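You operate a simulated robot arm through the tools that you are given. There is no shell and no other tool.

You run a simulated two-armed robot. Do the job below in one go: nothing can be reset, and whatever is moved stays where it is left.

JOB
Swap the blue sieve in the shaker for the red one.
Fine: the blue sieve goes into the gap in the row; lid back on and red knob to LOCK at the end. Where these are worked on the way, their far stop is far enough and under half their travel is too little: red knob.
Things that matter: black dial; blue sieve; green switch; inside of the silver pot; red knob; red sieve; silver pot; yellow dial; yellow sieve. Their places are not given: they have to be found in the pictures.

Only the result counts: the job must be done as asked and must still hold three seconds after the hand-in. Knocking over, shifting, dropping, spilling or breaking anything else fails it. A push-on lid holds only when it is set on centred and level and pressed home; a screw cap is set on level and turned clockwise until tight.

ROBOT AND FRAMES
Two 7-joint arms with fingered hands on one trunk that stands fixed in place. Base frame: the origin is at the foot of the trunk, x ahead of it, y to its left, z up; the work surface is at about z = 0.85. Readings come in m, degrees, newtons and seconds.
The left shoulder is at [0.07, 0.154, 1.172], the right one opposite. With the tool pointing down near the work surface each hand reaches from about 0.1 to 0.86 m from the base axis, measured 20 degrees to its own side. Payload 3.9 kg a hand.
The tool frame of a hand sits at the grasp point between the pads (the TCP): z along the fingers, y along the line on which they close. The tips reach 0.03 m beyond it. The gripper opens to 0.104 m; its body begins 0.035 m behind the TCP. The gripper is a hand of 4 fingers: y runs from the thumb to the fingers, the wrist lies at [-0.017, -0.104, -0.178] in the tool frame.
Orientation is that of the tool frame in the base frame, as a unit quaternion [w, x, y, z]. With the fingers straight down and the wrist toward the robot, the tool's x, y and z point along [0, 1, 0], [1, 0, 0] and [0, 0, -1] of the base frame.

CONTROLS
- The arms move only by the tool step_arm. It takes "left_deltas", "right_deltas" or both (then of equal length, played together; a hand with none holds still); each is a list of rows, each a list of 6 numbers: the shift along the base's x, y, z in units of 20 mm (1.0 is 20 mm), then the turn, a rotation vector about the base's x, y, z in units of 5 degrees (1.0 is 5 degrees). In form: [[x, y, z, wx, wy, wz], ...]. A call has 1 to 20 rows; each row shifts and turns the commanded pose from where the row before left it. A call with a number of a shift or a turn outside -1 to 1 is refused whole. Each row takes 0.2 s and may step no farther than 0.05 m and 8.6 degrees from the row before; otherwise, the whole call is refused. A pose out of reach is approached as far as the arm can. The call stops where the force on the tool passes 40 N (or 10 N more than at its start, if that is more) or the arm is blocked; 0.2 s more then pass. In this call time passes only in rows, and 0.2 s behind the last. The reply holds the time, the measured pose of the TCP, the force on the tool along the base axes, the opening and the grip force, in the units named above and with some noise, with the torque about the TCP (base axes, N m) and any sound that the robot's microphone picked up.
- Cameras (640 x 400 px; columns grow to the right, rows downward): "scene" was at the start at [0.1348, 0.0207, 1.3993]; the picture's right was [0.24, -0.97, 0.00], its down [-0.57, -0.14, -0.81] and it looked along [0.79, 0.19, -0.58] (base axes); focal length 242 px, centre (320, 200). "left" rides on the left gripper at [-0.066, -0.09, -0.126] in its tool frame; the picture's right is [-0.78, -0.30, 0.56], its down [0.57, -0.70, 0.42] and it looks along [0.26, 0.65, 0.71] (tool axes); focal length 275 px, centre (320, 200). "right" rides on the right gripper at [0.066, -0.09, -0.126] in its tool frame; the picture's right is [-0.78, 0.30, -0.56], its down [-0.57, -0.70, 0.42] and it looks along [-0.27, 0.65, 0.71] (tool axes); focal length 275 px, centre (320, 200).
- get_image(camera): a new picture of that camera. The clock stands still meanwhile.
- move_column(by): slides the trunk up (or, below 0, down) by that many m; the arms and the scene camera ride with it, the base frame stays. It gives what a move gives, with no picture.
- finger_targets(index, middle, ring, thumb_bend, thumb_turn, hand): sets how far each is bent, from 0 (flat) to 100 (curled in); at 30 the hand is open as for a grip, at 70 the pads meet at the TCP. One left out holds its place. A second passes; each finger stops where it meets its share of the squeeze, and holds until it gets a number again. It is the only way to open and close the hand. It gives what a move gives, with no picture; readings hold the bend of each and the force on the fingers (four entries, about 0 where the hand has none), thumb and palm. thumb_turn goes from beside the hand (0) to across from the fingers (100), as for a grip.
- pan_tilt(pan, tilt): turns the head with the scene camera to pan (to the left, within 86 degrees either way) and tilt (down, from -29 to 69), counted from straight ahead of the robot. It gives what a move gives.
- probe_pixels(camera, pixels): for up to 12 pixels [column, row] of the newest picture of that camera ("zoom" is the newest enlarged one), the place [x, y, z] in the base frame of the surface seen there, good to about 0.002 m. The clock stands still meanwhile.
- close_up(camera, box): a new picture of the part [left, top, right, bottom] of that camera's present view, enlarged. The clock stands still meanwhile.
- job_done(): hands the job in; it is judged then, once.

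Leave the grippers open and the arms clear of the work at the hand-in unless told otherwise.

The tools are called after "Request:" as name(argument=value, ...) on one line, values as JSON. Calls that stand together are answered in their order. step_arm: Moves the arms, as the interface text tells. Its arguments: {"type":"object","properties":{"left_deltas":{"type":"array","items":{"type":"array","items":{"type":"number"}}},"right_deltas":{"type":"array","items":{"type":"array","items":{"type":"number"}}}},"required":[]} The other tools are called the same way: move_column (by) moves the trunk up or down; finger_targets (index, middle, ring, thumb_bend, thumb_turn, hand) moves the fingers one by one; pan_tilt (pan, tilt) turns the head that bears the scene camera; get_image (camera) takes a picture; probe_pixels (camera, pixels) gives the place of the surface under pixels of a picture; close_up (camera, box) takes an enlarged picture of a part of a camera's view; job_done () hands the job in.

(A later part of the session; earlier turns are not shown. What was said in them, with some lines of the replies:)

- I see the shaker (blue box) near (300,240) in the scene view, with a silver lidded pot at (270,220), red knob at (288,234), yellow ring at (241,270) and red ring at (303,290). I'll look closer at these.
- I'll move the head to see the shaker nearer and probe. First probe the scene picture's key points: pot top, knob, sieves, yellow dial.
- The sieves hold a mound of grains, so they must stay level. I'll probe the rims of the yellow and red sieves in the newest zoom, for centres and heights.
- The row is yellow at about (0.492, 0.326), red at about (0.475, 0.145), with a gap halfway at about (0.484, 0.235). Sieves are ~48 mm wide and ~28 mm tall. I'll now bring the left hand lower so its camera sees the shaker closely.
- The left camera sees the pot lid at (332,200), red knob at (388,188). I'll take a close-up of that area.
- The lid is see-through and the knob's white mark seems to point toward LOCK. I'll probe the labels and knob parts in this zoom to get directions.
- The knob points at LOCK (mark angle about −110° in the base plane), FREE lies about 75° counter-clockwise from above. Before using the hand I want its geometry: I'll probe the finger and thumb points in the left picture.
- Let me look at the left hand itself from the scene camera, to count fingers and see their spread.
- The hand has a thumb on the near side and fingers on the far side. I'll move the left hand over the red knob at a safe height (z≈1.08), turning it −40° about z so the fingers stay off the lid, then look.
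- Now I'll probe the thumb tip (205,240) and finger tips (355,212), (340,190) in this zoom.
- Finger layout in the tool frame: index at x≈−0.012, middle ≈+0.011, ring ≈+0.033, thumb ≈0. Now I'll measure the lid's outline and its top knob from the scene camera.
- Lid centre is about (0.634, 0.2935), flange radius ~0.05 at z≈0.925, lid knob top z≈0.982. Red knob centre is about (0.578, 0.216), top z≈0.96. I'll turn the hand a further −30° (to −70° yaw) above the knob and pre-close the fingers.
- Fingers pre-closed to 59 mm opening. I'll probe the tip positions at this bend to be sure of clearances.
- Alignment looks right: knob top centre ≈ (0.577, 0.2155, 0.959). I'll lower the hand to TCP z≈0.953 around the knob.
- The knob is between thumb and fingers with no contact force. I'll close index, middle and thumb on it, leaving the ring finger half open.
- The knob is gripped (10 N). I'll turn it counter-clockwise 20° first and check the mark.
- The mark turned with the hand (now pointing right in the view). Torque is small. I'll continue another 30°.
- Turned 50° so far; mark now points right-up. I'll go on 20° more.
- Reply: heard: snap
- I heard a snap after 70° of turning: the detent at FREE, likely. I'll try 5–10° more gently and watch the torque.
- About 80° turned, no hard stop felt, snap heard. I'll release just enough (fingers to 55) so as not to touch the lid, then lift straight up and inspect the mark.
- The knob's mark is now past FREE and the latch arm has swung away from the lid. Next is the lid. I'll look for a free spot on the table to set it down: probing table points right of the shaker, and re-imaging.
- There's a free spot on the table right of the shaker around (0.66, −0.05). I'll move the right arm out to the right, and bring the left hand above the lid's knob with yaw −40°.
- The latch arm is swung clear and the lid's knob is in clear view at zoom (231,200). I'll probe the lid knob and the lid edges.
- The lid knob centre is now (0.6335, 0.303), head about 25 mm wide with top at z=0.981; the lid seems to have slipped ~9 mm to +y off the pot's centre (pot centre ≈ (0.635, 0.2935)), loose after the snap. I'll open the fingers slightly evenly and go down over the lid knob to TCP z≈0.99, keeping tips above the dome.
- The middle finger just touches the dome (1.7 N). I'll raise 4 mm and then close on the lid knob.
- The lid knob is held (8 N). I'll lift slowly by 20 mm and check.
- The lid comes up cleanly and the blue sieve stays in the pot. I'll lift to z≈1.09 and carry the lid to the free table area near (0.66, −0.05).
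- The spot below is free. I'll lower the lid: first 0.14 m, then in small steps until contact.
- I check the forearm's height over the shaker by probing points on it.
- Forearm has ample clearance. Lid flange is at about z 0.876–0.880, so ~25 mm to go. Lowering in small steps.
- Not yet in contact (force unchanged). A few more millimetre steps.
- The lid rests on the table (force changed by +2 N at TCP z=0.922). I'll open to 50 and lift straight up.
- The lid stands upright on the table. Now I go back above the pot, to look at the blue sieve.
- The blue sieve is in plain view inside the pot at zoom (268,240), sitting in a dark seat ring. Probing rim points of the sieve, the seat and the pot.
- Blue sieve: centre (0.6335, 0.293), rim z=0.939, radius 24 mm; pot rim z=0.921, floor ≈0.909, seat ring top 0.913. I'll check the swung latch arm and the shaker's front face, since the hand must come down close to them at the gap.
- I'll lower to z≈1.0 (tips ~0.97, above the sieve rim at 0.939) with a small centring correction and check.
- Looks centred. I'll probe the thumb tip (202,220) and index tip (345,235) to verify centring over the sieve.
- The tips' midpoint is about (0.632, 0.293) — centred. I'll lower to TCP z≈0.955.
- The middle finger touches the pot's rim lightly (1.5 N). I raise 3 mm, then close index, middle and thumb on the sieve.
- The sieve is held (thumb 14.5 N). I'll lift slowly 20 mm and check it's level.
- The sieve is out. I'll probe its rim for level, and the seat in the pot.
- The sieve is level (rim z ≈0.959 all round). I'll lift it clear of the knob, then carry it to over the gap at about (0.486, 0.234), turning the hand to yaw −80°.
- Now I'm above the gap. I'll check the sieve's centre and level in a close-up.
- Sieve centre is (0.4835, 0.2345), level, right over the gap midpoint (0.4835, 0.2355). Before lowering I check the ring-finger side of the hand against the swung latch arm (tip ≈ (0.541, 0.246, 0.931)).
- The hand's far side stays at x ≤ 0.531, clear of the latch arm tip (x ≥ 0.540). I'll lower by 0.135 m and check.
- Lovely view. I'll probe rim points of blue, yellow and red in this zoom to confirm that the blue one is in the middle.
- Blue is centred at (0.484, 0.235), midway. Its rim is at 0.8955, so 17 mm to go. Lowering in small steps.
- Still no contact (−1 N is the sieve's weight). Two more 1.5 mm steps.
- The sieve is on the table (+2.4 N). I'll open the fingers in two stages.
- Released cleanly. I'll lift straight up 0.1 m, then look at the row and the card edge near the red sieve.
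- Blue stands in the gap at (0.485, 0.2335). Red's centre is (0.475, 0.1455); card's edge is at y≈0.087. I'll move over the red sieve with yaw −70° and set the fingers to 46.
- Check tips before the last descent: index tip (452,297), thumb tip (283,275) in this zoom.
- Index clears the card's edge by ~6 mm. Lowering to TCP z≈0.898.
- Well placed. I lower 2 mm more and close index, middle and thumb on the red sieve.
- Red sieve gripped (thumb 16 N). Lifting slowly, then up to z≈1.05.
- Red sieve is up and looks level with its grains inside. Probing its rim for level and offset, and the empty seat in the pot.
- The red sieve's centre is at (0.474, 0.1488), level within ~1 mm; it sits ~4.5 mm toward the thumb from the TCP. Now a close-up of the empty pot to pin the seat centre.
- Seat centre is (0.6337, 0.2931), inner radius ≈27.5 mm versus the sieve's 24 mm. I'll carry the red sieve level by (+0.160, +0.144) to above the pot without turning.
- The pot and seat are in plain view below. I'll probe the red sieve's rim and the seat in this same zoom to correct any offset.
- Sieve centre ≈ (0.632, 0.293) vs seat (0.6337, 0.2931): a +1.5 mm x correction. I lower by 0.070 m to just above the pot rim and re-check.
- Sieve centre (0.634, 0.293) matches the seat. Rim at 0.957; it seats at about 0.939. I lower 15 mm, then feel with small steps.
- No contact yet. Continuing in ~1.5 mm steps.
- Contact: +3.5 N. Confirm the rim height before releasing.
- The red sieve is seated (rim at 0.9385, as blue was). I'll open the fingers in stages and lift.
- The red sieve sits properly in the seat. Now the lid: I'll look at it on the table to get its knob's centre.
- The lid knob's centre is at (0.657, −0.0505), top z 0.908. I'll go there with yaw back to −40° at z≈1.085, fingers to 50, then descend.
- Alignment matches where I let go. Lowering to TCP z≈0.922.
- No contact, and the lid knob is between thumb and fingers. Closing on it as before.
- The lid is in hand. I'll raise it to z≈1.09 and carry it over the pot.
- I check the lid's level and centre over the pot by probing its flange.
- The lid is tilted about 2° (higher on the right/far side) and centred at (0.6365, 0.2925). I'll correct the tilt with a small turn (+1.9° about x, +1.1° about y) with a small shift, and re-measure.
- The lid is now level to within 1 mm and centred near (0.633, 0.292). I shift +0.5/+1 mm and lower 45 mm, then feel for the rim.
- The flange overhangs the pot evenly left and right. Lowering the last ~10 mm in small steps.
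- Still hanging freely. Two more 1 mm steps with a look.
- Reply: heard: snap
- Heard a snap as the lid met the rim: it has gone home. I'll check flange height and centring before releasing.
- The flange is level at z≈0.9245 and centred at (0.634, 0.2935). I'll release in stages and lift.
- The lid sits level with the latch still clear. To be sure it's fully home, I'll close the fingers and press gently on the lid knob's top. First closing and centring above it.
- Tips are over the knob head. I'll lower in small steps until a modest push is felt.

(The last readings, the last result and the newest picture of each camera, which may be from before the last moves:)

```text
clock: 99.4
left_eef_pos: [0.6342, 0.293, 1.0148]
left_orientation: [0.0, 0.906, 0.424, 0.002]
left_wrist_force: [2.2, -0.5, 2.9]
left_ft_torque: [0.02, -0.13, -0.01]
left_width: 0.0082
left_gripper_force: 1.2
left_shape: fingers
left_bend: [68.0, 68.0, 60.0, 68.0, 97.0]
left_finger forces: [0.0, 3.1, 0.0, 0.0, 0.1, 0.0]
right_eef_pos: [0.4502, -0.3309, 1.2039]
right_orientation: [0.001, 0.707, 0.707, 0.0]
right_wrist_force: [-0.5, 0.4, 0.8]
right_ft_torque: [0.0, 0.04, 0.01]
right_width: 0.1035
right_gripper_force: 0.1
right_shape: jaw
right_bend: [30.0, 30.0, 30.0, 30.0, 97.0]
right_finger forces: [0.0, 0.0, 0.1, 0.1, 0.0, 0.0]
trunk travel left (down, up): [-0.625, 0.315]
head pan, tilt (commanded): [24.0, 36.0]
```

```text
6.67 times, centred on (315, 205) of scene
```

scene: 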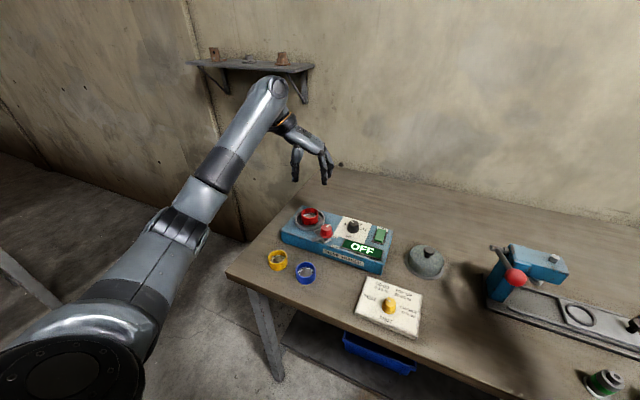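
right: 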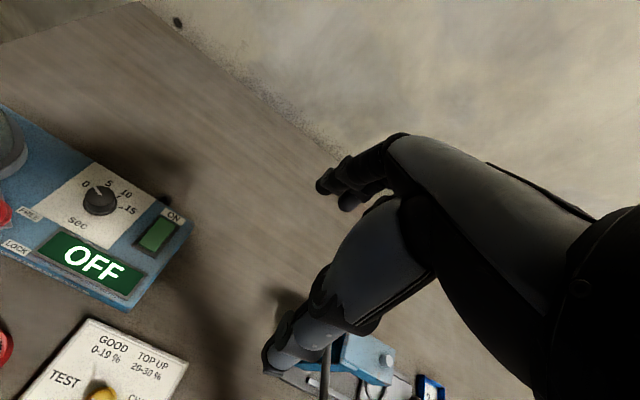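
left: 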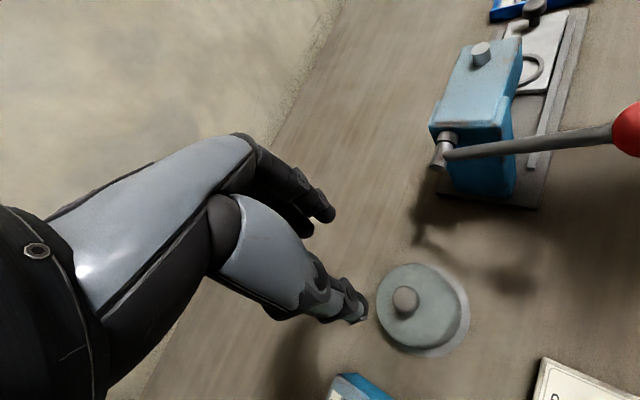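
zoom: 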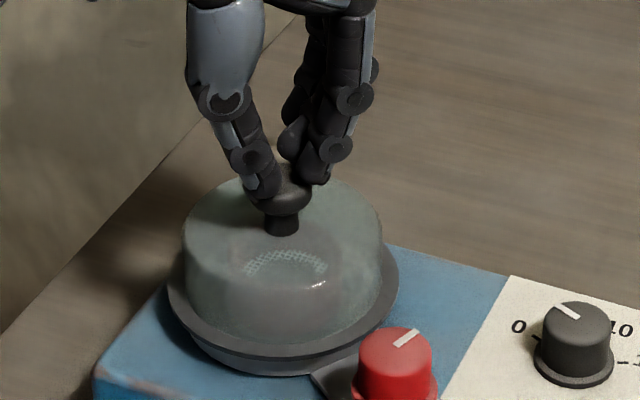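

Light contact (2.9 N) by the middle finger. One or two more 2 mm steps for a firmer press.

Request:
step_arm(left_deltas=[[0, 0, -0.12, 0, 0, 0]])

Request:
step_arm(left_deltas=[[0, 0, -0.12, 0, 0, 0]])

Request:
close_up(camera="scene", box=[275, 175, 355, 235])

```text
clock: 99.8
left_eef_pos: [0.6344, 0.2922, 1.0141]
left_orientation: [0.001, 0.906, 0.422, 0.002]
left_wrist_force: [5.1, 0.3, 10.0]
left_ft_torque: [0.07, -0.28, 0.03]
left_width: 0.0081
left_gripper_force: 5.5
left_shape: fingers
left_bend: [68.0, 67.0, 60.0, 68.0, 97.0]
left_finger forces: [0.2, 9.7, 0.0, 0.0, 0.7, 0.1]
right_eef_pos: [0.449, -0.3313, 1.2039]
right_orientation: [0.0, 0.707, 0.707, 0.001]
right_wrist_force: [0.6, 0.3, -0.3]
right_ft_torque: [-0.02, 0.0, -0.02]
right_width: 0.1039
right_gripper_force: 0.1
right_shape: jaw
right_bend: [30.0, 30.0, 30.0, 30.0, 97.0]
right_finger forces: [0.0, 0.0, 0.1, 0.1, 0.0, 0.0]
trunk travel left (down, up): [-0.625, 0.315]
head pan, tilt (commanded): [24.0, 36.0]
```

```text
clock: 100.2
left_eef_pos: [0.6338, 0.2921, 1.013]
left_orientation: [0.001, 0.906, 0.424, 0.004]
left_wrist_force: [8.8, 1.4, 19.9]
left_ft_torque: [0.04, -0.36, 0.01]
left_width: 0.0079
left_gripper_force: 10.3
left_shape: fingers
left_bend: [68.0, 67.0, 60.0, 68.0, 97.0]
left_finger forces: [1.9, 14.9, 0.0, 0.0, 4.0, 0.0]
right_eef_pos: [0.4471, -0.3309, 1.2054]
right_orientation: [0.0, 0.707, 0.707, 0.001]
right_wrist_force: [0.1, 0.6, -0.1]
right_ft_torque: [-0.01, -0.01, 0.0]
right_width: 0.1039
right_gripper_force: 0.1
right_shape: jaw
right_bend: [30.0, 30.0, 30.0, 30.0, 97.0]
right_finger forces: [0.1, 0.0, 0.0, 0.0, 0.0, 0.0]
trunk travel left (down, up): [-0.625, 0.315]
head pan, tilt (commanded): [24.0, 36.0]
```

```text
6.67 times, centred on (315, 205) of scene
```

zoom: 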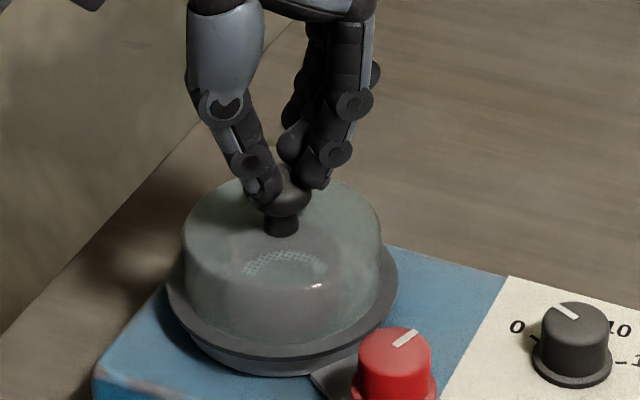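

Pressed with 20 N, no further movement: the lid is home. I lift off and check the lid and the whole shaker.

Request:
step_arm(left_deltas=[[0, 0, 0.3, 0, 0, 0], [0, 0, 0.6, 0, 0, 0], [0, 0, 1, 0, 0, 0], [0, 0, 1, 0, 0, 0]])

Request:
close_up(camera="scene", box=[282, 190, 362, 250])

```text
clock: 101.2
left_eef_pos: [0.6334, 0.2928, 1.0663]
left_orientation: [-0.001, 0.906, 0.423, -0.002]
left_wrist_force: [0.3, 0.5, 0.0]
left_ft_torque: [0.01, -0.01, 0.02]
left_width: 0.0076
left_gripper_force: 0.0
left_shape: fingers
left_bend: [68.0, 68.0, 60.0, 68.0, 97.0]
left_finger forces: [0.0, 0.1, 0.0, 0.0, 0.0, 0.0]
right_eef_pos: [0.4497, -0.3291, 1.2046]
right_orientation: [0.001, 0.707, 0.707, 0.0]
right_wrist_force: [0.0, 0.7, -0.9]
right_ft_torque: [0.02, -0.04, -0.04]
right_width: 0.1038
right_gripper_force: 0.0
right_shape: jaw
right_bend: [30.0, 30.0, 30.0, 30.0, 97.0]
right_finger forces: [0.0, 0.0, 0.1, 0.1, 0.0, 0.0]
trunk travel left (down, up): [-0.625, 0.315]
head pan, tilt (commanded): [24.0, 36.0]
```

```text
6.67 times, centred on (322, 220) of scene
```

zoom: 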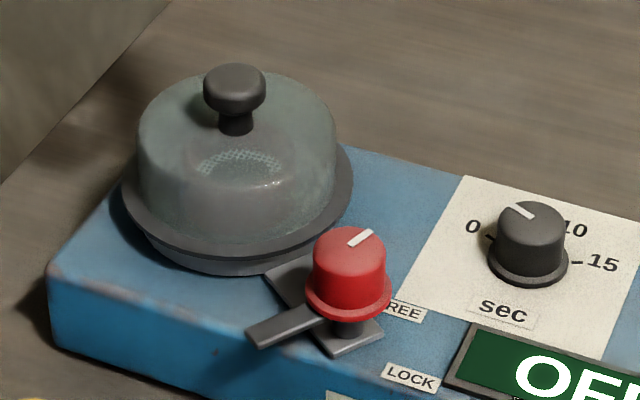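

Now the red knob. I probe its top, mark and latch arm to find the current angle.

Request:
probe_pixels(camera="zoom", pixels=[[351, 243], [371, 231], [318, 248], [384, 248], [349, 228], [349, 268], [252, 340], [300, 320], [275, 330], [348, 330], [122, 195], [352, 180]])

```text
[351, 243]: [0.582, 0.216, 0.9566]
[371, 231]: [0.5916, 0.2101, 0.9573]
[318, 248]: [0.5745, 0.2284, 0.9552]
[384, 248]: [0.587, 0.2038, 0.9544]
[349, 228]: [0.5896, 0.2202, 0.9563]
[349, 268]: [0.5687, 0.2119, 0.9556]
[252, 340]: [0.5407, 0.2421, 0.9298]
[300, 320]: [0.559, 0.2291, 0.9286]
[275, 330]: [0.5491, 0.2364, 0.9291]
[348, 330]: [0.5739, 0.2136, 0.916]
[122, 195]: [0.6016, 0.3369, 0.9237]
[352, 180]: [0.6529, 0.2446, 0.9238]
```

FREE: the mark angle is −32°, latch arm at ~146°. For locking I must turn clockwise about 85–90° without touching the lid; the ring finger was what nudged the lid before, so I'll curl it fully in. I raise the hand, move above the knob and turn to yaw +14°.

Request:
step_arm(left_deltas=[[0, 0, 0.8, 0, 0, 0], [-0.252, -0.349, 0.1, 0, 0, 0.982], [-0.252, -0.349, 0, 0, 0, 0.982], [-0.252, -0.349, 0, 0, 0, 0.982], [-0.252, -0.349, 0, 0, 0, 0.982], [-0.252, -0.349, 0, 0, 0, 0.982], [-0.252, -0.349, 0, 0, 0, 0.982], [-0.252, -0.349, 0, 0, 0, 0.982], [-0.252, -0.349, 0, 0, 0, 0.982], [-0.252, -0.349, 0, 0, 0, 0.982], [-0.252, -0.349, 0, 0, 0, 0.982], [-0.252, -0.349, 0, 0, 0, 0.982]])

Request:
finger_targets(hand="left", index=53, middle=53, ring=100, thumb_bend=53)

Request:
get_image(camera="scene")

Request:
get_image(camera="left")

```text
clock: 103.8
left_eef_pos: [0.5798, 0.216, 1.0847]
left_orientation: [0.001, 0.614, 0.789, 0.001]
left_wrist_force: [0.2, -0.1, 0.6]
left_ft_torque: [-0.02, 0.02, 0.03]
left_width: 0.0077
left_gripper_force: 0.1
left_shape: fingers
left_bend: [68.0, 68.0, 60.0, 68.0, 97.0]
left_finger forces: [0.1, 0.1, 0.0, 0.1, 0.0, 0.0]
right_eef_pos: [0.4493, -0.3312, 1.2046]
right_orientation: [0.0, 0.707, 0.707, 0.0]
right_wrist_force: [0.3, -0.4, -0.2]
right_ft_torque: [0.02, 0.0, 0.01]
right_width: 0.1036
right_gripper_force: 0.1
right_shape: jaw
right_bend: [30.0, 30.0, 30.0, 30.0, 97.0]
right_finger forces: [0.1, 0.1, 0.0, 0.0, 0.0, 0.0]
trunk travel left (down, up): [-0.625, 0.315]
head pan, tilt (commanded): [24.0, 36.0]
```

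```text
clock: 104.8
left_eef_pos: [0.5806, 0.2152, 1.0848]
left_orientation: [0.0, 0.615, 0.789, 0.0]
left_wrist_force: [-0.2, -0.1, -0.7]
left_ft_torque: [-0.02, -0.01, 0.02]
left_width: 0.0455
left_gripper_force: 0.1
left_shape: fingers
left_bend: [53.0, 53.0, 100.0, 53.0, 97.0]
left_finger forces: [0.1, 0.1, 0.0, 0.0, 0.0, 0.0]
right_eef_pos: [0.4492, -0.3299, 1.2048]
right_orientation: [0.0, 0.707, 0.707, 0.0]
right_wrist_force: [0.1, -0.5, -0.5]
right_ft_torque: [-0.01, -0.01, 0.03]
right_width: 0.1036
right_gripper_force: 0.1
right_shape: jaw
right_bend: [30.0, 30.0, 30.0, 30.0, 97.0]
right_finger forces: [0.1, 0.1, 0.0, 0.0, 0.1, 0.0]
trunk travel left (down, up): [-0.625, 0.315]
head pan, tilt (commanded): [24.0, 36.0]
```

```text
taken
```

scene: 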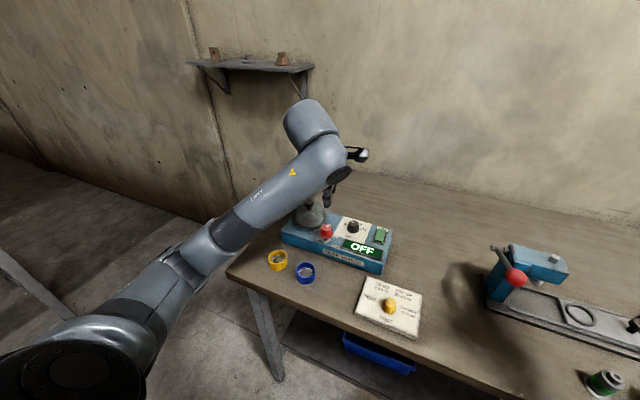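

```text
taken
```

left: 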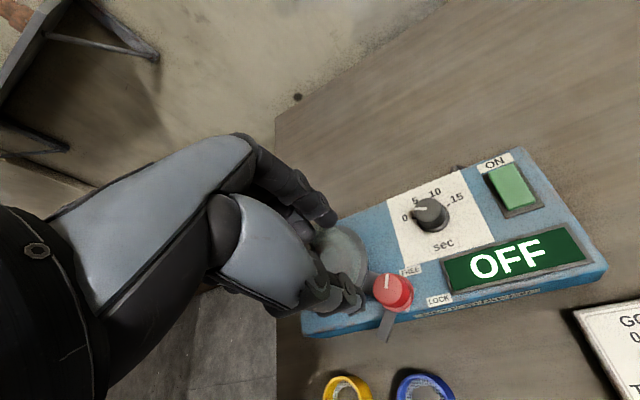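

A close-up of the fingers from the left camera, to see where the curled ring finger is.

Request:
close_up(camera="left", box=[220, 150, 440, 350])

Request:
close_up(camera="scene", box=[280, 160, 376, 240])

```text
2.00 times, centred on (330, 250) of left
```

zoom: 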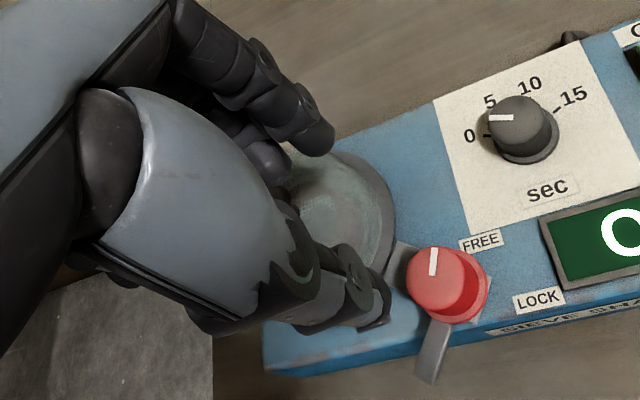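

```text
5.00 times, centred on (328, 200) of scene
```

zoom: 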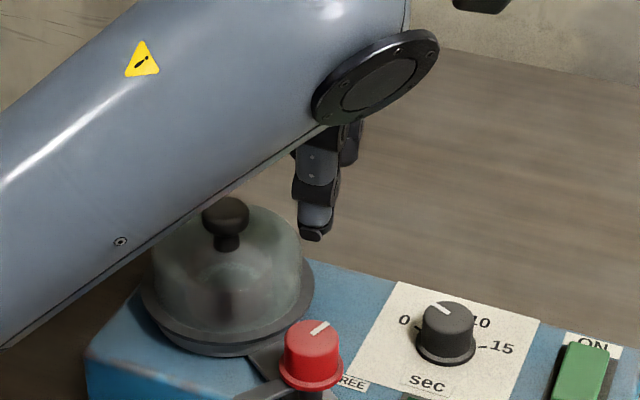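

Lower to z≈1.0 first and look again.

Request:
step_arm(left_deltas=[[-0.07, 0.02, -0.9, 0, 0, 0], [0, 0, -0.9, 0, 0, 0], [0, 0, -0.9, 0, 0, 0], [0, 0, -0.9, 0, 0, 0], [0, 0, -0.6, 0, 0, 0]])

Request:
close_up(camera="left", box=[220, 150, 440, 350])

Request:
close_up(camera="scene", box=[280, 170, 376, 250])

```text
clock: 106.0
left_eef_pos: [0.5776, 0.2154, 1.0011]
left_orientation: [0.0, 0.615, 0.788, 0.0]
left_wrist_force: [-0.4, 0.4, -1.0]
left_ft_torque: [-0.01, 0.03, 0.01]
left_width: 0.045
left_gripper_force: 0.1
left_shape: fingers
left_bend: [53.0, 53.0, 100.0, 53.0, 97.0]
left_finger forces: [0.1, 0.0, 0.1, 0.1, 0.2, 0.0]
right_eef_pos: [0.4491, -0.3296, 1.2049]
right_orientation: [0.0, 0.707, 0.707, 0.0]
right_wrist_force: [-0.1, 0.0, -0.1]
right_ft_torque: [0.01, 0.0, 0.02]
right_width: 0.1035
right_gripper_force: 0.1
right_shape: jaw
right_bend: [30.0, 30.0, 30.0, 30.0, 97.0]
right_finger forces: [0.1, 0.0, 0.1, 0.1, 0.1, 0.0]
trunk travel left (down, up): [-0.625, 0.315]
head pan, tilt (commanded): [24.0, 36.0]
```

```text
2.00 times, centred on (330, 250) of left
```

zoom: 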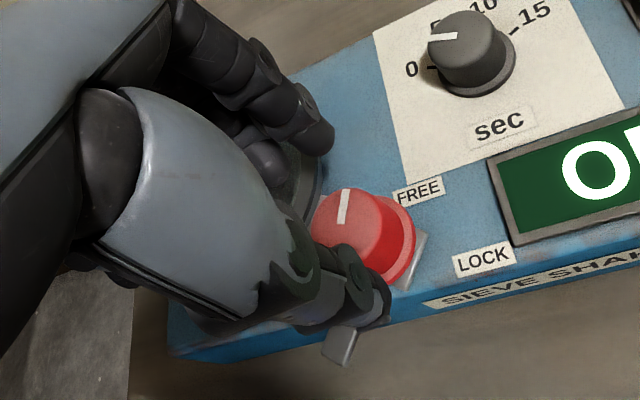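

```text
5.00 times, centred on (328, 210) of scene
```

zoom: 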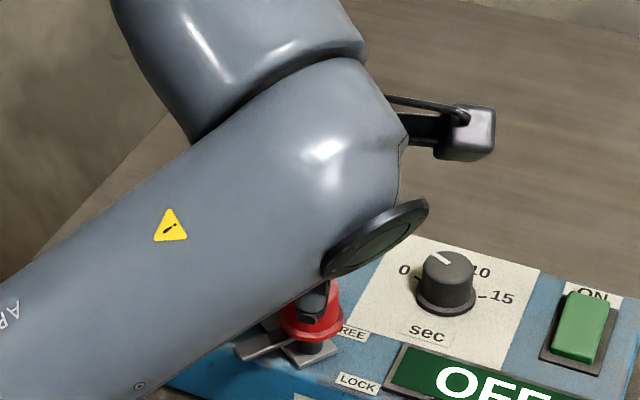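

Thumb clears the latch arm by ~25 mm. Lowering to TCP z≈0.953.

Request:
step_arm(left_deltas=[[0, 0.02, -0.8, 0, 0, 0], [0, 0, -0.8, 0, 0, 0], [0, 0, -0.8, 0, 0, 0]])

Request:
close_up(camera="left", box=[220, 150, 440, 350])

```text
clock: 106.8
left_eef_pos: [0.5774, 0.218, 0.9533]
left_orientation: [0.0, 0.615, 0.788, -0.001]
left_wrist_force: [-0.3, 0.0, -0.1]
left_ft_torque: [-0.02, 0.0, -0.02]
left_width: 0.0456
left_gripper_force: 0.0
left_shape: fingers
left_bend: [53.0, 53.0, 100.0, 53.0, 97.0]
left_finger forces: [0.0, 0.0, 0.0, 0.0, 0.0, 0.1]
right_eef_pos: [0.4495, -0.3297, 1.2029]
right_orientation: [-0.001, 0.707, 0.707, 0.0]
right_wrist_force: [0.0, 0.2, -0.2]
right_ft_torque: [-0.02, -0.01, -0.02]
right_width: 0.1037
right_gripper_force: 0.0
right_shape: jaw
right_bend: [30.0, 30.0, 30.0, 30.0, 97.0]
right_finger forces: [0.1, 0.0, 0.0, 0.1, 0.0, 0.0]
trunk travel left (down, up): [-0.625, 0.315]
head pan, tilt (commanded): [24.0, 36.0]
```

```text
2.00 times, centred on (330, 250) of left
```

zoom: 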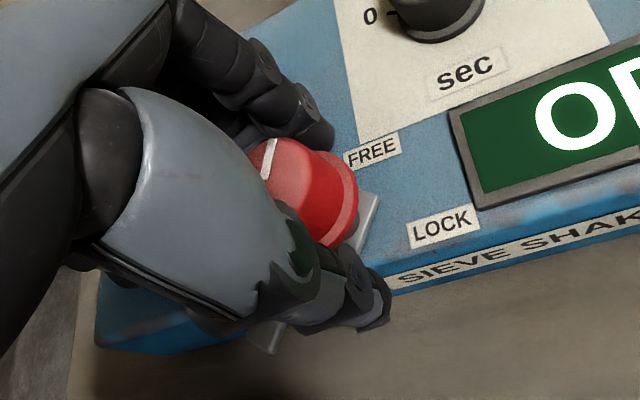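

No contact force. Closing index, middle and thumb on the knob.

Request:
finger_targets(hand="left", index=70, middle=70, thumb_bend=70)

Request:
step_arm(left_deltas=[[0, 0, 0, 0, 0, -1], [0, 0, 0, 0, 0, -1], [0, 0, 0, 0, 0, -1], [0, 0, 0, 0, 0, -1]])

Request:
close_up(camera="left", box=[220, 150, 440, 350])

```text
clock: 107.8
left_eef_pos: [0.5809, 0.2186, 0.9527]
left_orientation: [-0.001, 0.615, 0.789, -0.001]
left_wrist_force: [7.9, 0.9, -3.7]
left_ft_torque: [0.0, -0.09, -0.05]
left_width: 0.0272
left_gripper_force: 12.4
left_shape: fingers
left_bend: [60.0, 64.0, 100.0, 62.0, 97.0]
left_finger forces: [10.1, 5.9, 0.0, 0.1, 8.1, 0.0]
right_eef_pos: [0.4514, -0.3305, 1.2035]
right_orientation: [0.0, 0.707, 0.707, 0.0]
right_wrist_force: [-0.8, 0.1, -1.4]
right_ft_torque: [0.0, -0.01, 0.0]
right_width: 0.1038
right_gripper_force: 0.1
right_shape: jaw
right_bend: [30.0, 30.0, 30.0, 30.0, 97.0]
right_finger forces: [0.0, 0.1, 0.0, 0.1, 0.1, 0.0]
trunk travel left (down, up): [-0.625, 0.315]
head pan, tilt (commanded): [24.0, 36.0]
```

```text
clock: 108.8
left_eef_pos: [0.5805, 0.2168, 0.9519]
left_orientation: [0.0, 0.743, 0.669, -0.001]
left_wrist_force: [7.8, 2.1, -4.2]
left_ft_torque: [0.04, -0.09, 0.03]
left_width: 0.027
left_gripper_force: 11.9
left_shape: fingers
left_bend: [60.0, 64.0, 100.0, 63.0, 97.0]
left_finger forces: [9.4, 6.9, 0.0, 0.0, 7.3, 0.0]
right_eef_pos: [0.4523, -0.3289, 1.2039]
right_orientation: [0.0, 0.708, 0.707, 0.0]
right_wrist_force: [-0.3, -0.2, -0.2]
right_ft_torque: [-0.03, -0.02, -0.01]
right_width: 0.1039
right_gripper_force: 0.1
right_shape: jaw
right_bend: [30.0, 30.0, 30.0, 30.0, 97.0]
right_finger forces: [0.0, 0.0, 0.0, 0.0, 0.0, 0.0]
trunk travel left (down, up): [-0.625, 0.315]
head pan, tilt (commanded): [24.0, 36.0]
```

```text
2.00 times, centred on (330, 250) of left
```

zoom: 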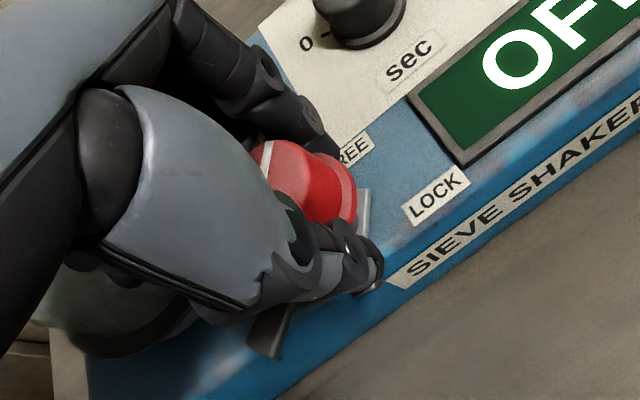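

The knob and its latch arm follow the hand (20° so far, no snap of the lid). Continuing 30° clockwise.

Request:
step_arm(left_deltas=[[0.03, 0, 0, 0, 0, -1], [0.03, 0, 0, 0, 0, -1], [0, 0, 0, 0, 0, -1], [0, 0, 0, 0, 0, -1], [0, 0, 0, 0, 0, -1], [0, 0, 0, 0, 0, -1]])

Request:
close_up(camera="left", box=[220, 150, 440, 350])

Request:
close_up(camera="scene", box=[280, 170, 376, 250])

```text
clock: 110.2
left_eef_pos: [0.581, 0.2171, 0.9514]
left_orientation: [-0.001, 0.89, 0.455, -0.001]
left_wrist_force: [4.2, 1.4, -5.3]
left_ft_torque: [0.03, 0.02, 0.01]
left_width: 0.0271
left_gripper_force: 11.9
left_shape: fingers
left_bend: [61.0, 65.0, 100.0, 63.0, 97.0]
left_finger forces: [7.8, 6.9, 0.0, 0.0, 9.4, 0.0]
right_eef_pos: [0.4514, -0.3298, 1.2047]
right_orientation: [-0.001, 0.707, 0.707, -0.001]
right_wrist_force: [0.1, 0.7, 1.1]
right_ft_torque: [0.01, -0.04, -0.01]
right_width: 0.1039
right_gripper_force: 0.0
right_shape: jaw
right_bend: [30.0, 30.0, 30.0, 30.0, 97.0]
right_finger forces: [0.1, 0.1, 0.0, 0.1, 0.1, 0.1]
trunk travel left (down, up): [-0.625, 0.315]
head pan, tilt (commanded): [24.0, 36.0]
```

```text
2.00 times, centred on (330, 250) of left
```

zoom: 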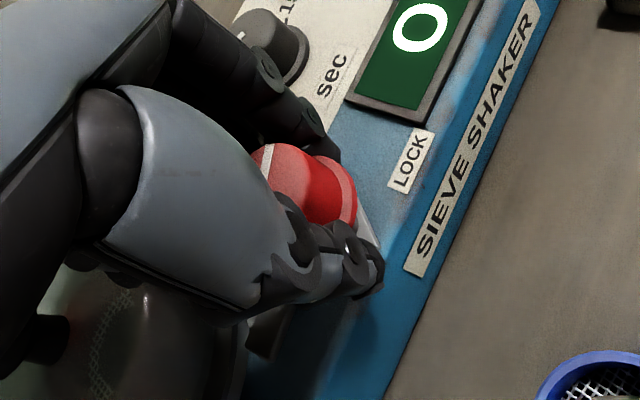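

```text
5.00 times, centred on (328, 210) of scene
```

zoom: 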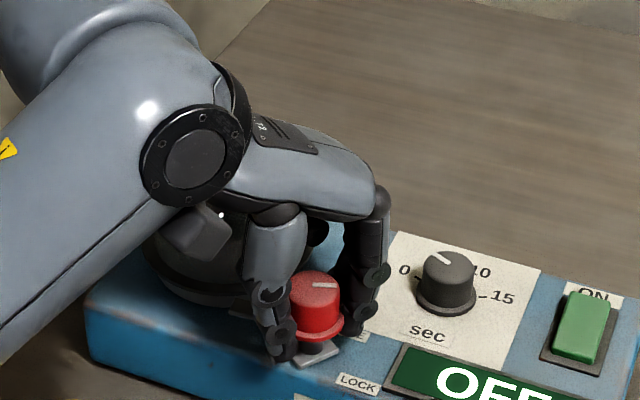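

50° turned; the mark points right and the latch arm is coming up to the lid flange. Continuing 25° more.

Request:
step_arm(left_deltas=[[0, 0, 0, 0, 0, -1], [0, 0, 0, 0, 0, -1], [0, 0, 0, 0, 0, -1], [0, 0, 0, 0, 0, -1], [0, 0, 0, 0, 0, -1]])

Request:
close_up(camera="scene", box=[280, 170, 376, 250])

```text
clock: 111.4
left_eef_pos: [0.5813, 0.2174, 0.9528]
left_orientation: [-0.001, 0.968, 0.251, -0.001]
left_wrist_force: [3.1, -0.9, -5.2]
left_ft_torque: [0.05, 0.01, 0.02]
left_width: 0.0271
left_gripper_force: 12.0
left_shape: fingers
left_bend: [61.0, 65.0, 100.0, 62.0, 97.0]
left_finger forces: [7.5, 6.8, 0.0, 0.1, 9.6, 0.0]
right_eef_pos: [0.4509, -0.3296, 1.2035]
right_orientation: [0.0, 0.708, 0.707, -0.001]
right_wrist_force: [0.8, 0.3, -0.1]
right_ft_torque: [0.02, 0.0, 0.0]
right_width: 0.1037
right_gripper_force: 0.0
right_shape: jaw
right_bend: [30.0, 30.0, 30.0, 30.0, 97.0]
right_finger forces: [0.1, 0.0, 0.0, 0.0, 0.0, 0.0]
trunk travel left (down, up): [-0.625, 0.315]
head pan, tilt (commanded): [24.0, 36.0]
```

```text
5.00 times, centred on (328, 210) of scene
```

zoom: 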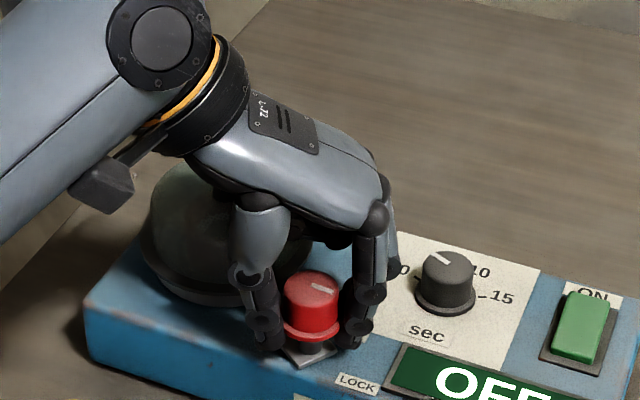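

75° turned, forces low. I'll continue 15° more in two calls, watching the torque for the stop.

Request:
step_arm(left_deltas=[[0, 0, 0, 0, 0, -1], [0, 0, 0, 0, 0, -1]])

Request:
step_arm(left_deltas=[[0, 0, 0, 0, 0, -1]])

Request:
close_up(camera="scene", box=[280, 170, 376, 250])

```text
clock: 112.0
left_eef_pos: [0.581, 0.2167, 0.9522]
left_orientation: [0.0, 0.986, 0.166, 0.0]
left_wrist_force: [5.3, 1.1, -6.5]
left_ft_torque: [0.11, -0.03, 0.02]
left_width: 0.0267
left_gripper_force: 11.6
left_shape: fingers
left_bend: [61.0, 65.0, 100.0, 62.0, 97.0]
left_finger forces: [7.5, 7.2, 0.1, 0.0, 9.3, 0.0]
right_eef_pos: [0.4502, -0.3298, 1.2038]
right_orientation: [-0.001, 0.707, 0.708, 0.0]
right_wrist_force: [1.5, 0.5, -0.4]
right_ft_torque: [0.0, 0.0, 0.04]
right_width: 0.1036
right_gripper_force: 0.1
right_shape: jaw
right_bend: [30.0, 30.0, 30.0, 30.0, 97.0]
right_finger forces: [0.0, 0.0, 0.1, 0.0, 0.1, 0.0]
trunk travel left (down, up): [-0.625, 0.315]
head pan, tilt (commanded): [24.0, 36.0]
```

```text
clock: 112.4
left_eef_pos: [0.5805, 0.2168, 0.9517]
left_orientation: [0.0, 0.993, 0.122, -0.001]
left_wrist_force: [4.2, 0.5, -5.9]
left_ft_torque: [0.1, -0.02, 0.02]
left_width: 0.0268
left_gripper_force: 12.3
left_shape: fingers
left_bend: [61.0, 65.0, 100.0, 62.0, 97.0]
left_finger forces: [7.2, 6.9, 0.1, 0.0, 9.4, 0.0]
right_eef_pos: [0.4513, -0.3305, 1.2038]
right_orientation: [-0.001, 0.707, 0.707, -0.001]
right_wrist_force: [0.3, -0.1, 0.7]
right_ft_torque: [-0.03, -0.04, 0.0]
right_width: 0.1038
right_gripper_force: 0.2
right_shape: jaw
right_bend: [30.0, 30.0, 30.0, 30.0, 97.0]
right_finger forces: [0.1, 0.0, 0.0, 0.1, 0.0, 0.0]
trunk travel left (down, up): [-0.625, 0.315]
head pan, tilt (commanded): [24.0, 36.0]
```

```text
5.00 times, centred on (328, 210) of scene
```

zoom: 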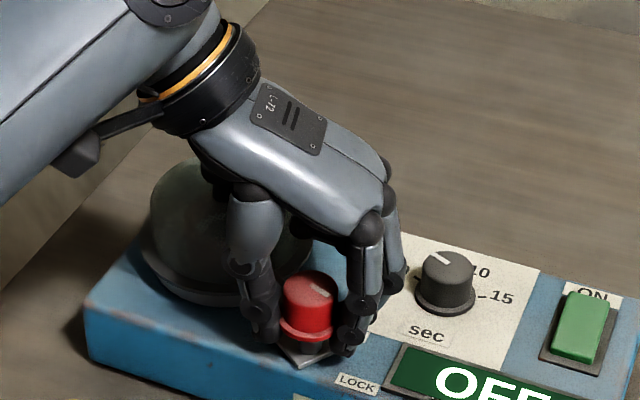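

90° turned. I zoom on the knob to read the mark.

Request:
close_up(camera="scene", box=[314, 218, 346, 242])

Request:
probe_pixels(camera="zoom", pixels=[[200, 150], [260, 170], [220, 130], [230, 200], [300, 160]])

```text
16.00 times, centred on (330, 230) of scene
```

zoom: 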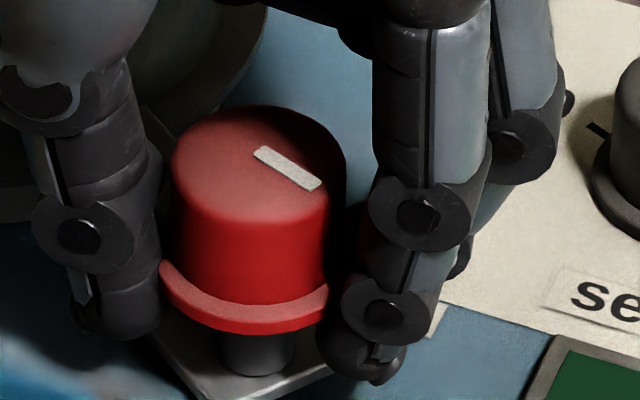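

```text
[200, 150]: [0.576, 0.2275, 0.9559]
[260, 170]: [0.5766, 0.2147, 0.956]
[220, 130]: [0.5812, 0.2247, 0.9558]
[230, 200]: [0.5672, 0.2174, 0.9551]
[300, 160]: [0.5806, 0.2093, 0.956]
```

Request:
probe_pixels(camera="zoom", pixels=[[262, 153], [314, 185], [288, 169], [258, 112], [180, 150], [250, 215], [330, 165]])

```text
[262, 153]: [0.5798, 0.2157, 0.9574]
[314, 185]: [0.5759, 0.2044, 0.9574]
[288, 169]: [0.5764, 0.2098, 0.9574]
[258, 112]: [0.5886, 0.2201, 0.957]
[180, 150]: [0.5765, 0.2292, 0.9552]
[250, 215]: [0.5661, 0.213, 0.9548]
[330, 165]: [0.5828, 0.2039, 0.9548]
```

The mark is at −109°; originally it was about −114° at LOCK. I'll turn 10° more toward the stop.

Request:
step_arm(left_deltas=[[0, 0, 0, 0, 0, -1], [0, 0, 0, 0, 0, -1]])

Request:
close_up(camera="scene", box=[314, 218, 346, 242])

```text
clock: 113.0
left_eef_pos: [0.5813, 0.2172, 0.9508]
left_orientation: [0.0, 0.999, 0.036, -0.001]
left_wrist_force: [8.9, -0.1, -4.7]
left_ft_torque: [0.08, -0.11, 0.26]
left_width: 0.0267
left_gripper_force: 12.9
left_shape: fingers
left_bend: [61.0, 67.0, 100.0, 63.0, 95.0]
left_finger forces: [6.7, 9.2, 0.0, 0.1, 9.6, 0.0]
right_eef_pos: [0.4507, -0.3298, 1.2042]
right_orientation: [0.0, 0.707, 0.707, -0.001]
right_wrist_force: [-0.4, 0.6, 0.4]
right_ft_torque: [-0.01, -0.01, 0.01]
right_width: 0.1037
right_gripper_force: 0.0
right_shape: jaw
right_bend: [30.0, 30.0, 30.0, 30.0, 97.0]
right_finger forces: [0.0, 0.0, 0.0, 0.0, 0.1, 0.0]
trunk travel left (down, up): [-0.625, 0.315]
head pan, tilt (commanded): [24.0, 36.0]
```

```text
16.00 times, centred on (330, 230) of scene
```

zoom: 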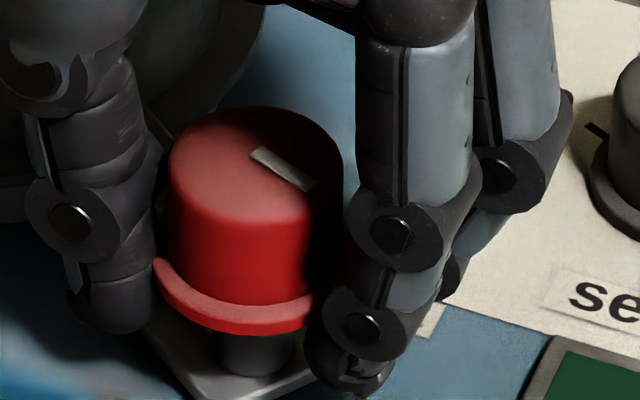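

Torque rose to 0.26 N·m: the LOCK stop is reached. I'll release and lift straight up.

Request:
finger_targets(hand="left", index=53, middle=53, thumb_bend=53)

Request:
step_arm(left_deltas=[[0, 0, 0.5, 0, 0, 0], [0, 0, 0.8, 0, 0, 0], [0, 0, 1, 0, 0, 0], [0, 0, 1, 0, 0, 0], [0, 0, 1, 0, 0, 0], [0, 0, 1, 0, 0, 0], [0, 0, 1, 0, 0, 0]])

Request:
get_image(camera="scene")

Request:
close_up(camera="scene", box=[282, 190, 362, 250])

```text
clock: 114.0
left_eef_pos: [0.5794, 0.2155, 0.9515]
left_orientation: [0.0, 0.999, 0.036, 0.0]
left_wrist_force: [-0.3, 0.6, 0.5]
left_ft_torque: [-0.03, 0.01, -0.03]
left_width: 0.0458
left_gripper_force: 0.1
left_shape: fingers
left_bend: [53.0, 53.0, 100.0, 53.0, 97.0]
left_finger forces: [0.0, 0.0, 0.1, 0.0, 0.0, 0.0]
right_eef_pos: [0.4496, -0.3305, 1.2044]
right_orientation: [0.0, 0.707, 0.707, 0.0]
right_wrist_force: [-0.5, 0.4, 0.2]
right_ft_torque: [-0.01, 0.01, -0.01]
right_width: 0.1037
right_gripper_force: 0.1
right_shape: jaw
right_bend: [30.0, 30.0, 30.0, 30.0, 97.0]
right_finger forces: [0.1, 0.0, 0.1, 0.1, 0.0, 0.1]
trunk travel left (down, up): [-0.625, 0.315]
head pan, tilt (commanded): [24.0, 36.0]
```

```text
clock: 115.6
left_eef_pos: [0.5805, 0.2158, 1.0795]
left_orientation: [0.0, 0.999, 0.036, 0.0]
left_wrist_force: [-0.2, -1.2, -0.6]
left_ft_torque: [0.01, 0.02, 0.0]
left_width: 0.0455
left_gripper_force: 0.1
left_shape: fingers
left_bend: [53.0, 53.0, 100.0, 53.0, 97.0]
left_finger forces: [0.1, 0.0, 0.0, 0.0, 0.0, 0.1]
right_eef_pos: [0.4504, -0.329, 1.2051]
right_orientation: [0.0, 0.707, 0.707, 0.0]
right_wrist_force: [0.9, 0.8, -0.4]
right_ft_torque: [0.0, 0.02, 0.0]
right_width: 0.1036
right_gripper_force: 0.0
right_shape: jaw
right_bend: [30.0, 30.0, 30.0, 30.0, 97.0]
right_finger forces: [0.0, 0.1, 0.1, 0.0, 0.1, 0.1]
trunk travel left (down, up): [-0.625, 0.315]
head pan, tilt (commanded): [24.0, 36.0]
```

```text
taken
```

scene: 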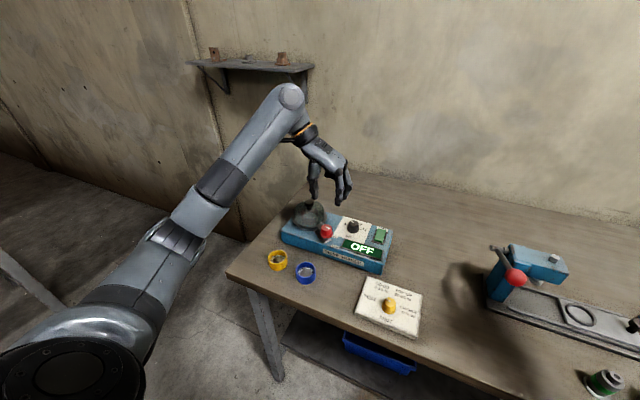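

```text
6.67 times, centred on (322, 220) of scene
```

zoom: 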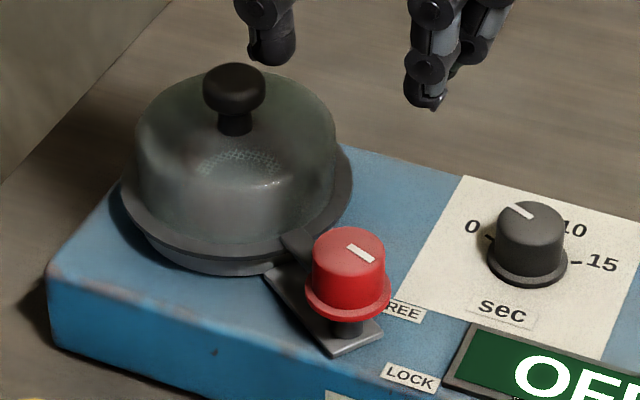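

The latch arm lies over the lid flange again and the mark points to LOCK as at the start. I verify by probing the mark, the arm and the lid flange.

Request:
probe_pixels(camera="zoom", pixels=[[350, 245], [373, 260], [297, 240], [285, 240], [124, 195], [160, 243], [220, 258], [290, 250], [350, 170], [343, 205], [235, 68], [235, 100]])

Request:
close_up(camera="scene", box=[255, 235, 335, 295])

```text
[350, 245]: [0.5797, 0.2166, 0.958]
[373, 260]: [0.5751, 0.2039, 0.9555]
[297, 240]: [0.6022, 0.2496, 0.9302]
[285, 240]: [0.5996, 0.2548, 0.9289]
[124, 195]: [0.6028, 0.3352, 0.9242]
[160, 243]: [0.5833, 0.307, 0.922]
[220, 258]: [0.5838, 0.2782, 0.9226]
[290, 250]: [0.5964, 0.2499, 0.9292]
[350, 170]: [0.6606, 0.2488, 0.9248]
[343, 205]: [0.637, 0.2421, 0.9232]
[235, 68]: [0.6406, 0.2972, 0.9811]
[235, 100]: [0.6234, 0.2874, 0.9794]
```

```text
6.67 times, centred on (295, 265) of scene
```

zoom: 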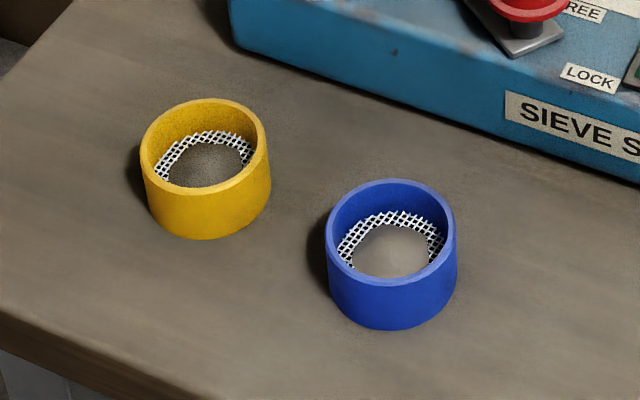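

Mark angle −110° (LOCK label −105°), arm over the flange, lid centred at (0.634, 0.2935); yellow and blue sieves stand upright. Now I raise the left hand, open its fingers, and withdraw it to about its starting place.

Request:
step_arm(left_deltas=[[0, 0, 1, 0, 0, 0], [0, 0, 1, 0, 0, 0], [0, 0, 1, 0, 0, 0], [0, 0, 1, 0, 0, 0], [0, 0, 1, 0, 0, 0], [0, 0, 1, 0, 0, 0], [0, 0, 1, 0, 0, 0], [0, 0, 1, 0, 0, 0], [0, 0, 1, 0, 0, 0]])

Request:
finger_targets(hand="left", index=30, middle=30, ring=30, thumb_bend=30)

Request:
step_arm(left_deltas=[[-0.3, 0.47, 0, 0, 0, 0.95], [-0.3, 0.47, 0, 0, 0, 0.95], [-0.3, 0.47, 0, 0, 0, 0.95], [-0.3, 0.47, 0, 0, 0, 0.95], [-0.3, 0.47, 0, 0, 0, 0.95], [-0.3, 0.47, 0, 0, 0, 0.95], [-0.3, 0.47, 0, 0, 0, 0.95], [-0.3, 0.47, 0, 0, 0, 0.95], [-0.3, 0.47, 0, 0, 0, 0.95], [-0.3, 0.47, 0, 0, 0, 0.95], [-0.3, 0.47, 0, 0, 0, 0.95], [-0.3, 0.47, 0, 0, 0, 0.95], [-0.3, 0.47, 0, 0, 0, 0.95], [-0.3, 0.47, 0, 0, 0, 0.95], [-0.3, 0.47, 0, 0, 0, 0.95], [-0.3, 0.47, 0, 0, 0, 0.95], [-0.3, 0.47, 0, 0, 0, 0.95], [-0.3, 0.47, 0, 0, 0, 0.95]])

Request:
get_image(camera="scene")

Request:
close_up(camera="scene", box=[255, 185, 415, 305])

```text
clock: 117.6
left_eef_pos: [0.5791, 0.217, 1.2596]
left_orientation: [0.001, 0.999, 0.035, 0.0]
left_wrist_force: [-0.7, -0.7, -0.4]
left_ft_torque: [0.0, -0.01, 0.02]
left_width: 0.0451
left_gripper_force: 0.0
left_shape: fingers
left_bend: [53.0, 53.0, 100.0, 53.0, 97.0]
left_finger forces: [0.0, 0.0, 0.0, 0.0, 0.1, 0.0]
right_eef_pos: [0.4486, -0.3316, 1.204]
right_orientation: [0.0, 0.707, 0.707, 0.001]
right_wrist_force: [-1.1, -0.1, 0.8]
right_ft_torque: [-0.01, -0.02, 0.01]
right_width: 0.1037
right_gripper_force: 0.1
right_shape: jaw
right_bend: [30.0, 30.0, 30.0, 30.0, 97.0]
right_finger forces: [0.0, 0.1, 0.0, 0.0, 0.0, 0.0]
trunk travel left (down, up): [-0.625, 0.315]
head pan, tilt (commanded): [24.0, 36.0]
```

```text
clock: 118.6
left_eef_pos: [0.5785, 0.2168, 1.2585]
left_orientation: [0.0, 0.999, 0.036, 0.0]
left_wrist_force: [0.1, 0.5, 0.0]
left_ft_torque: [0.01, 0.03, -0.02]
left_width: 0.1044
left_gripper_force: 0.1
left_shape: fingers
left_bend: [30.0, 30.0, 30.0, 30.0, 97.0]
left_finger forces: [0.0, 0.1, 0.0, 0.0, 0.0, 0.0]
right_eef_pos: [0.4494, -0.3286, 1.2049]
right_orientation: [0.0, 0.707, 0.707, 0.0]
right_wrist_force: [0.6, -0.9, 0.1]
right_ft_torque: [-0.01, 0.03, 0.01]
right_width: 0.1035
right_gripper_force: 0.1
right_shape: jaw
right_bend: [30.0, 30.0, 30.0, 30.0, 97.0]
right_finger forces: [0.0, 0.0, 0.0, 0.0, 0.0, 0.0]
trunk travel left (down, up): [-0.625, 0.315]
head pan, tilt (commanded): [24.0, 36.0]
```

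```text
clock: 122.4
left_eef_pos: [0.4715, 0.3867, 1.2587]
left_orientation: [0.0, 0.709, 0.705, 0.0]
left_wrist_force: [-0.1, -0.1, -0.6]
left_ft_torque: [0.0, 0.04, 0.01]
left_width: 0.1042
left_gripper_force: 0.0
left_shape: fingers
left_bend: [30.0, 30.0, 30.0, 30.0, 97.0]
left_finger forces: [0.0, 0.0, 0.0, 0.0, 0.0, 0.0]
right_eef_pos: [0.4484, -0.33, 1.204]
right_orientation: [0.0, 0.707, 0.707, 0.0]
right_wrist_force: [-0.1, 0.6, 0.4]
right_ft_torque: [0.02, -0.02, 0.04]
right_width: 0.1037
right_gripper_force: 0.0
right_shape: jaw
right_bend: [30.0, 30.0, 30.0, 30.0, 97.0]
right_finger forces: [0.0, 0.1, 0.1, 0.1, 0.1, 0.0]
trunk travel left (down, up): [-0.625, 0.315]
head pan, tilt (commanded): [24.0, 36.0]
```

```text
taken
```

scene: 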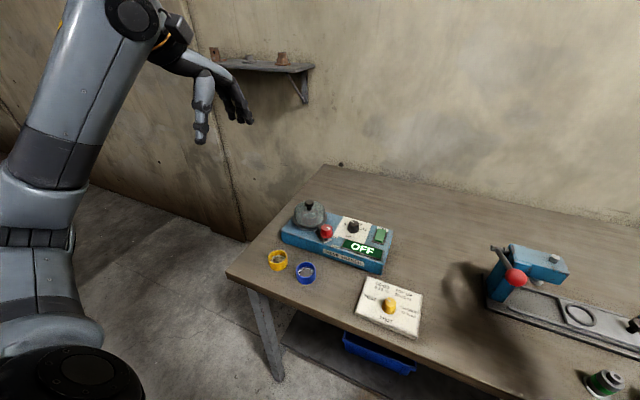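

```text
3.33 times, centred on (335, 245) of scene
```

zoom: 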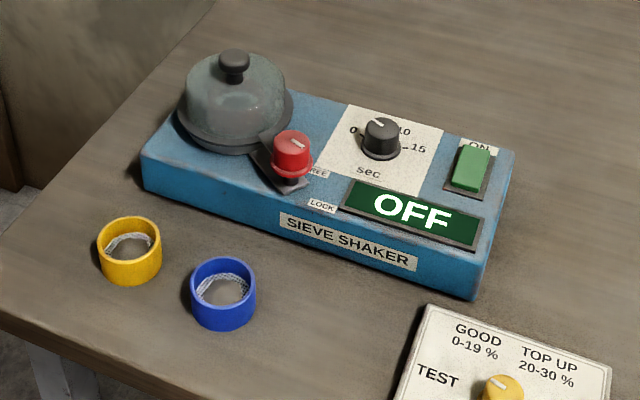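

Everything matches: lid on and latched, mark at LOCK, red sieve in the pot, blue sieve in the row's gap, yellow sieve, dials and switch untouched, display still OFF, both hands open and clear. I hand the job in.

Request:
job_done()

```text
The job is handed in.
```

The sieves are swapped. The red one is in the shaker's pot with the lid on and the red knob at LOCK, and the blue one is in the gap in the row. I have handed the job in; the tool confirmed the hand-in but gave no verdict.

- **Red sieve:** it sits in the pot's seat with its rim at the same height as the blue one had (about 0.939 m). Its grains were still inside when I put the lid on.
- **Lid:** it snapped on as it met the pot's rim, level and centred. I then pressed it down with about 20 N and it did not move further.
- **Red knob:** I turned it until it hit its stop, so the mark points at LOCK again and the latch arm lies over the lid's edge.
- **Blue sieve:** it stands upright about 2 mm from the midpoint between the yellow sieve and where the red one stood.

**Lid nudge:** while I was unlocking the knob, the lid came loose and slid about 9 mm on the pot, most likely pushed by the ring finger. I saw no harm from it, and I curled that finger in when locking again.

In the last pictures the yellow sieve, both dials and the green switch look unchanged, and the display still reads OFF. Both hands are open and clear of the table.
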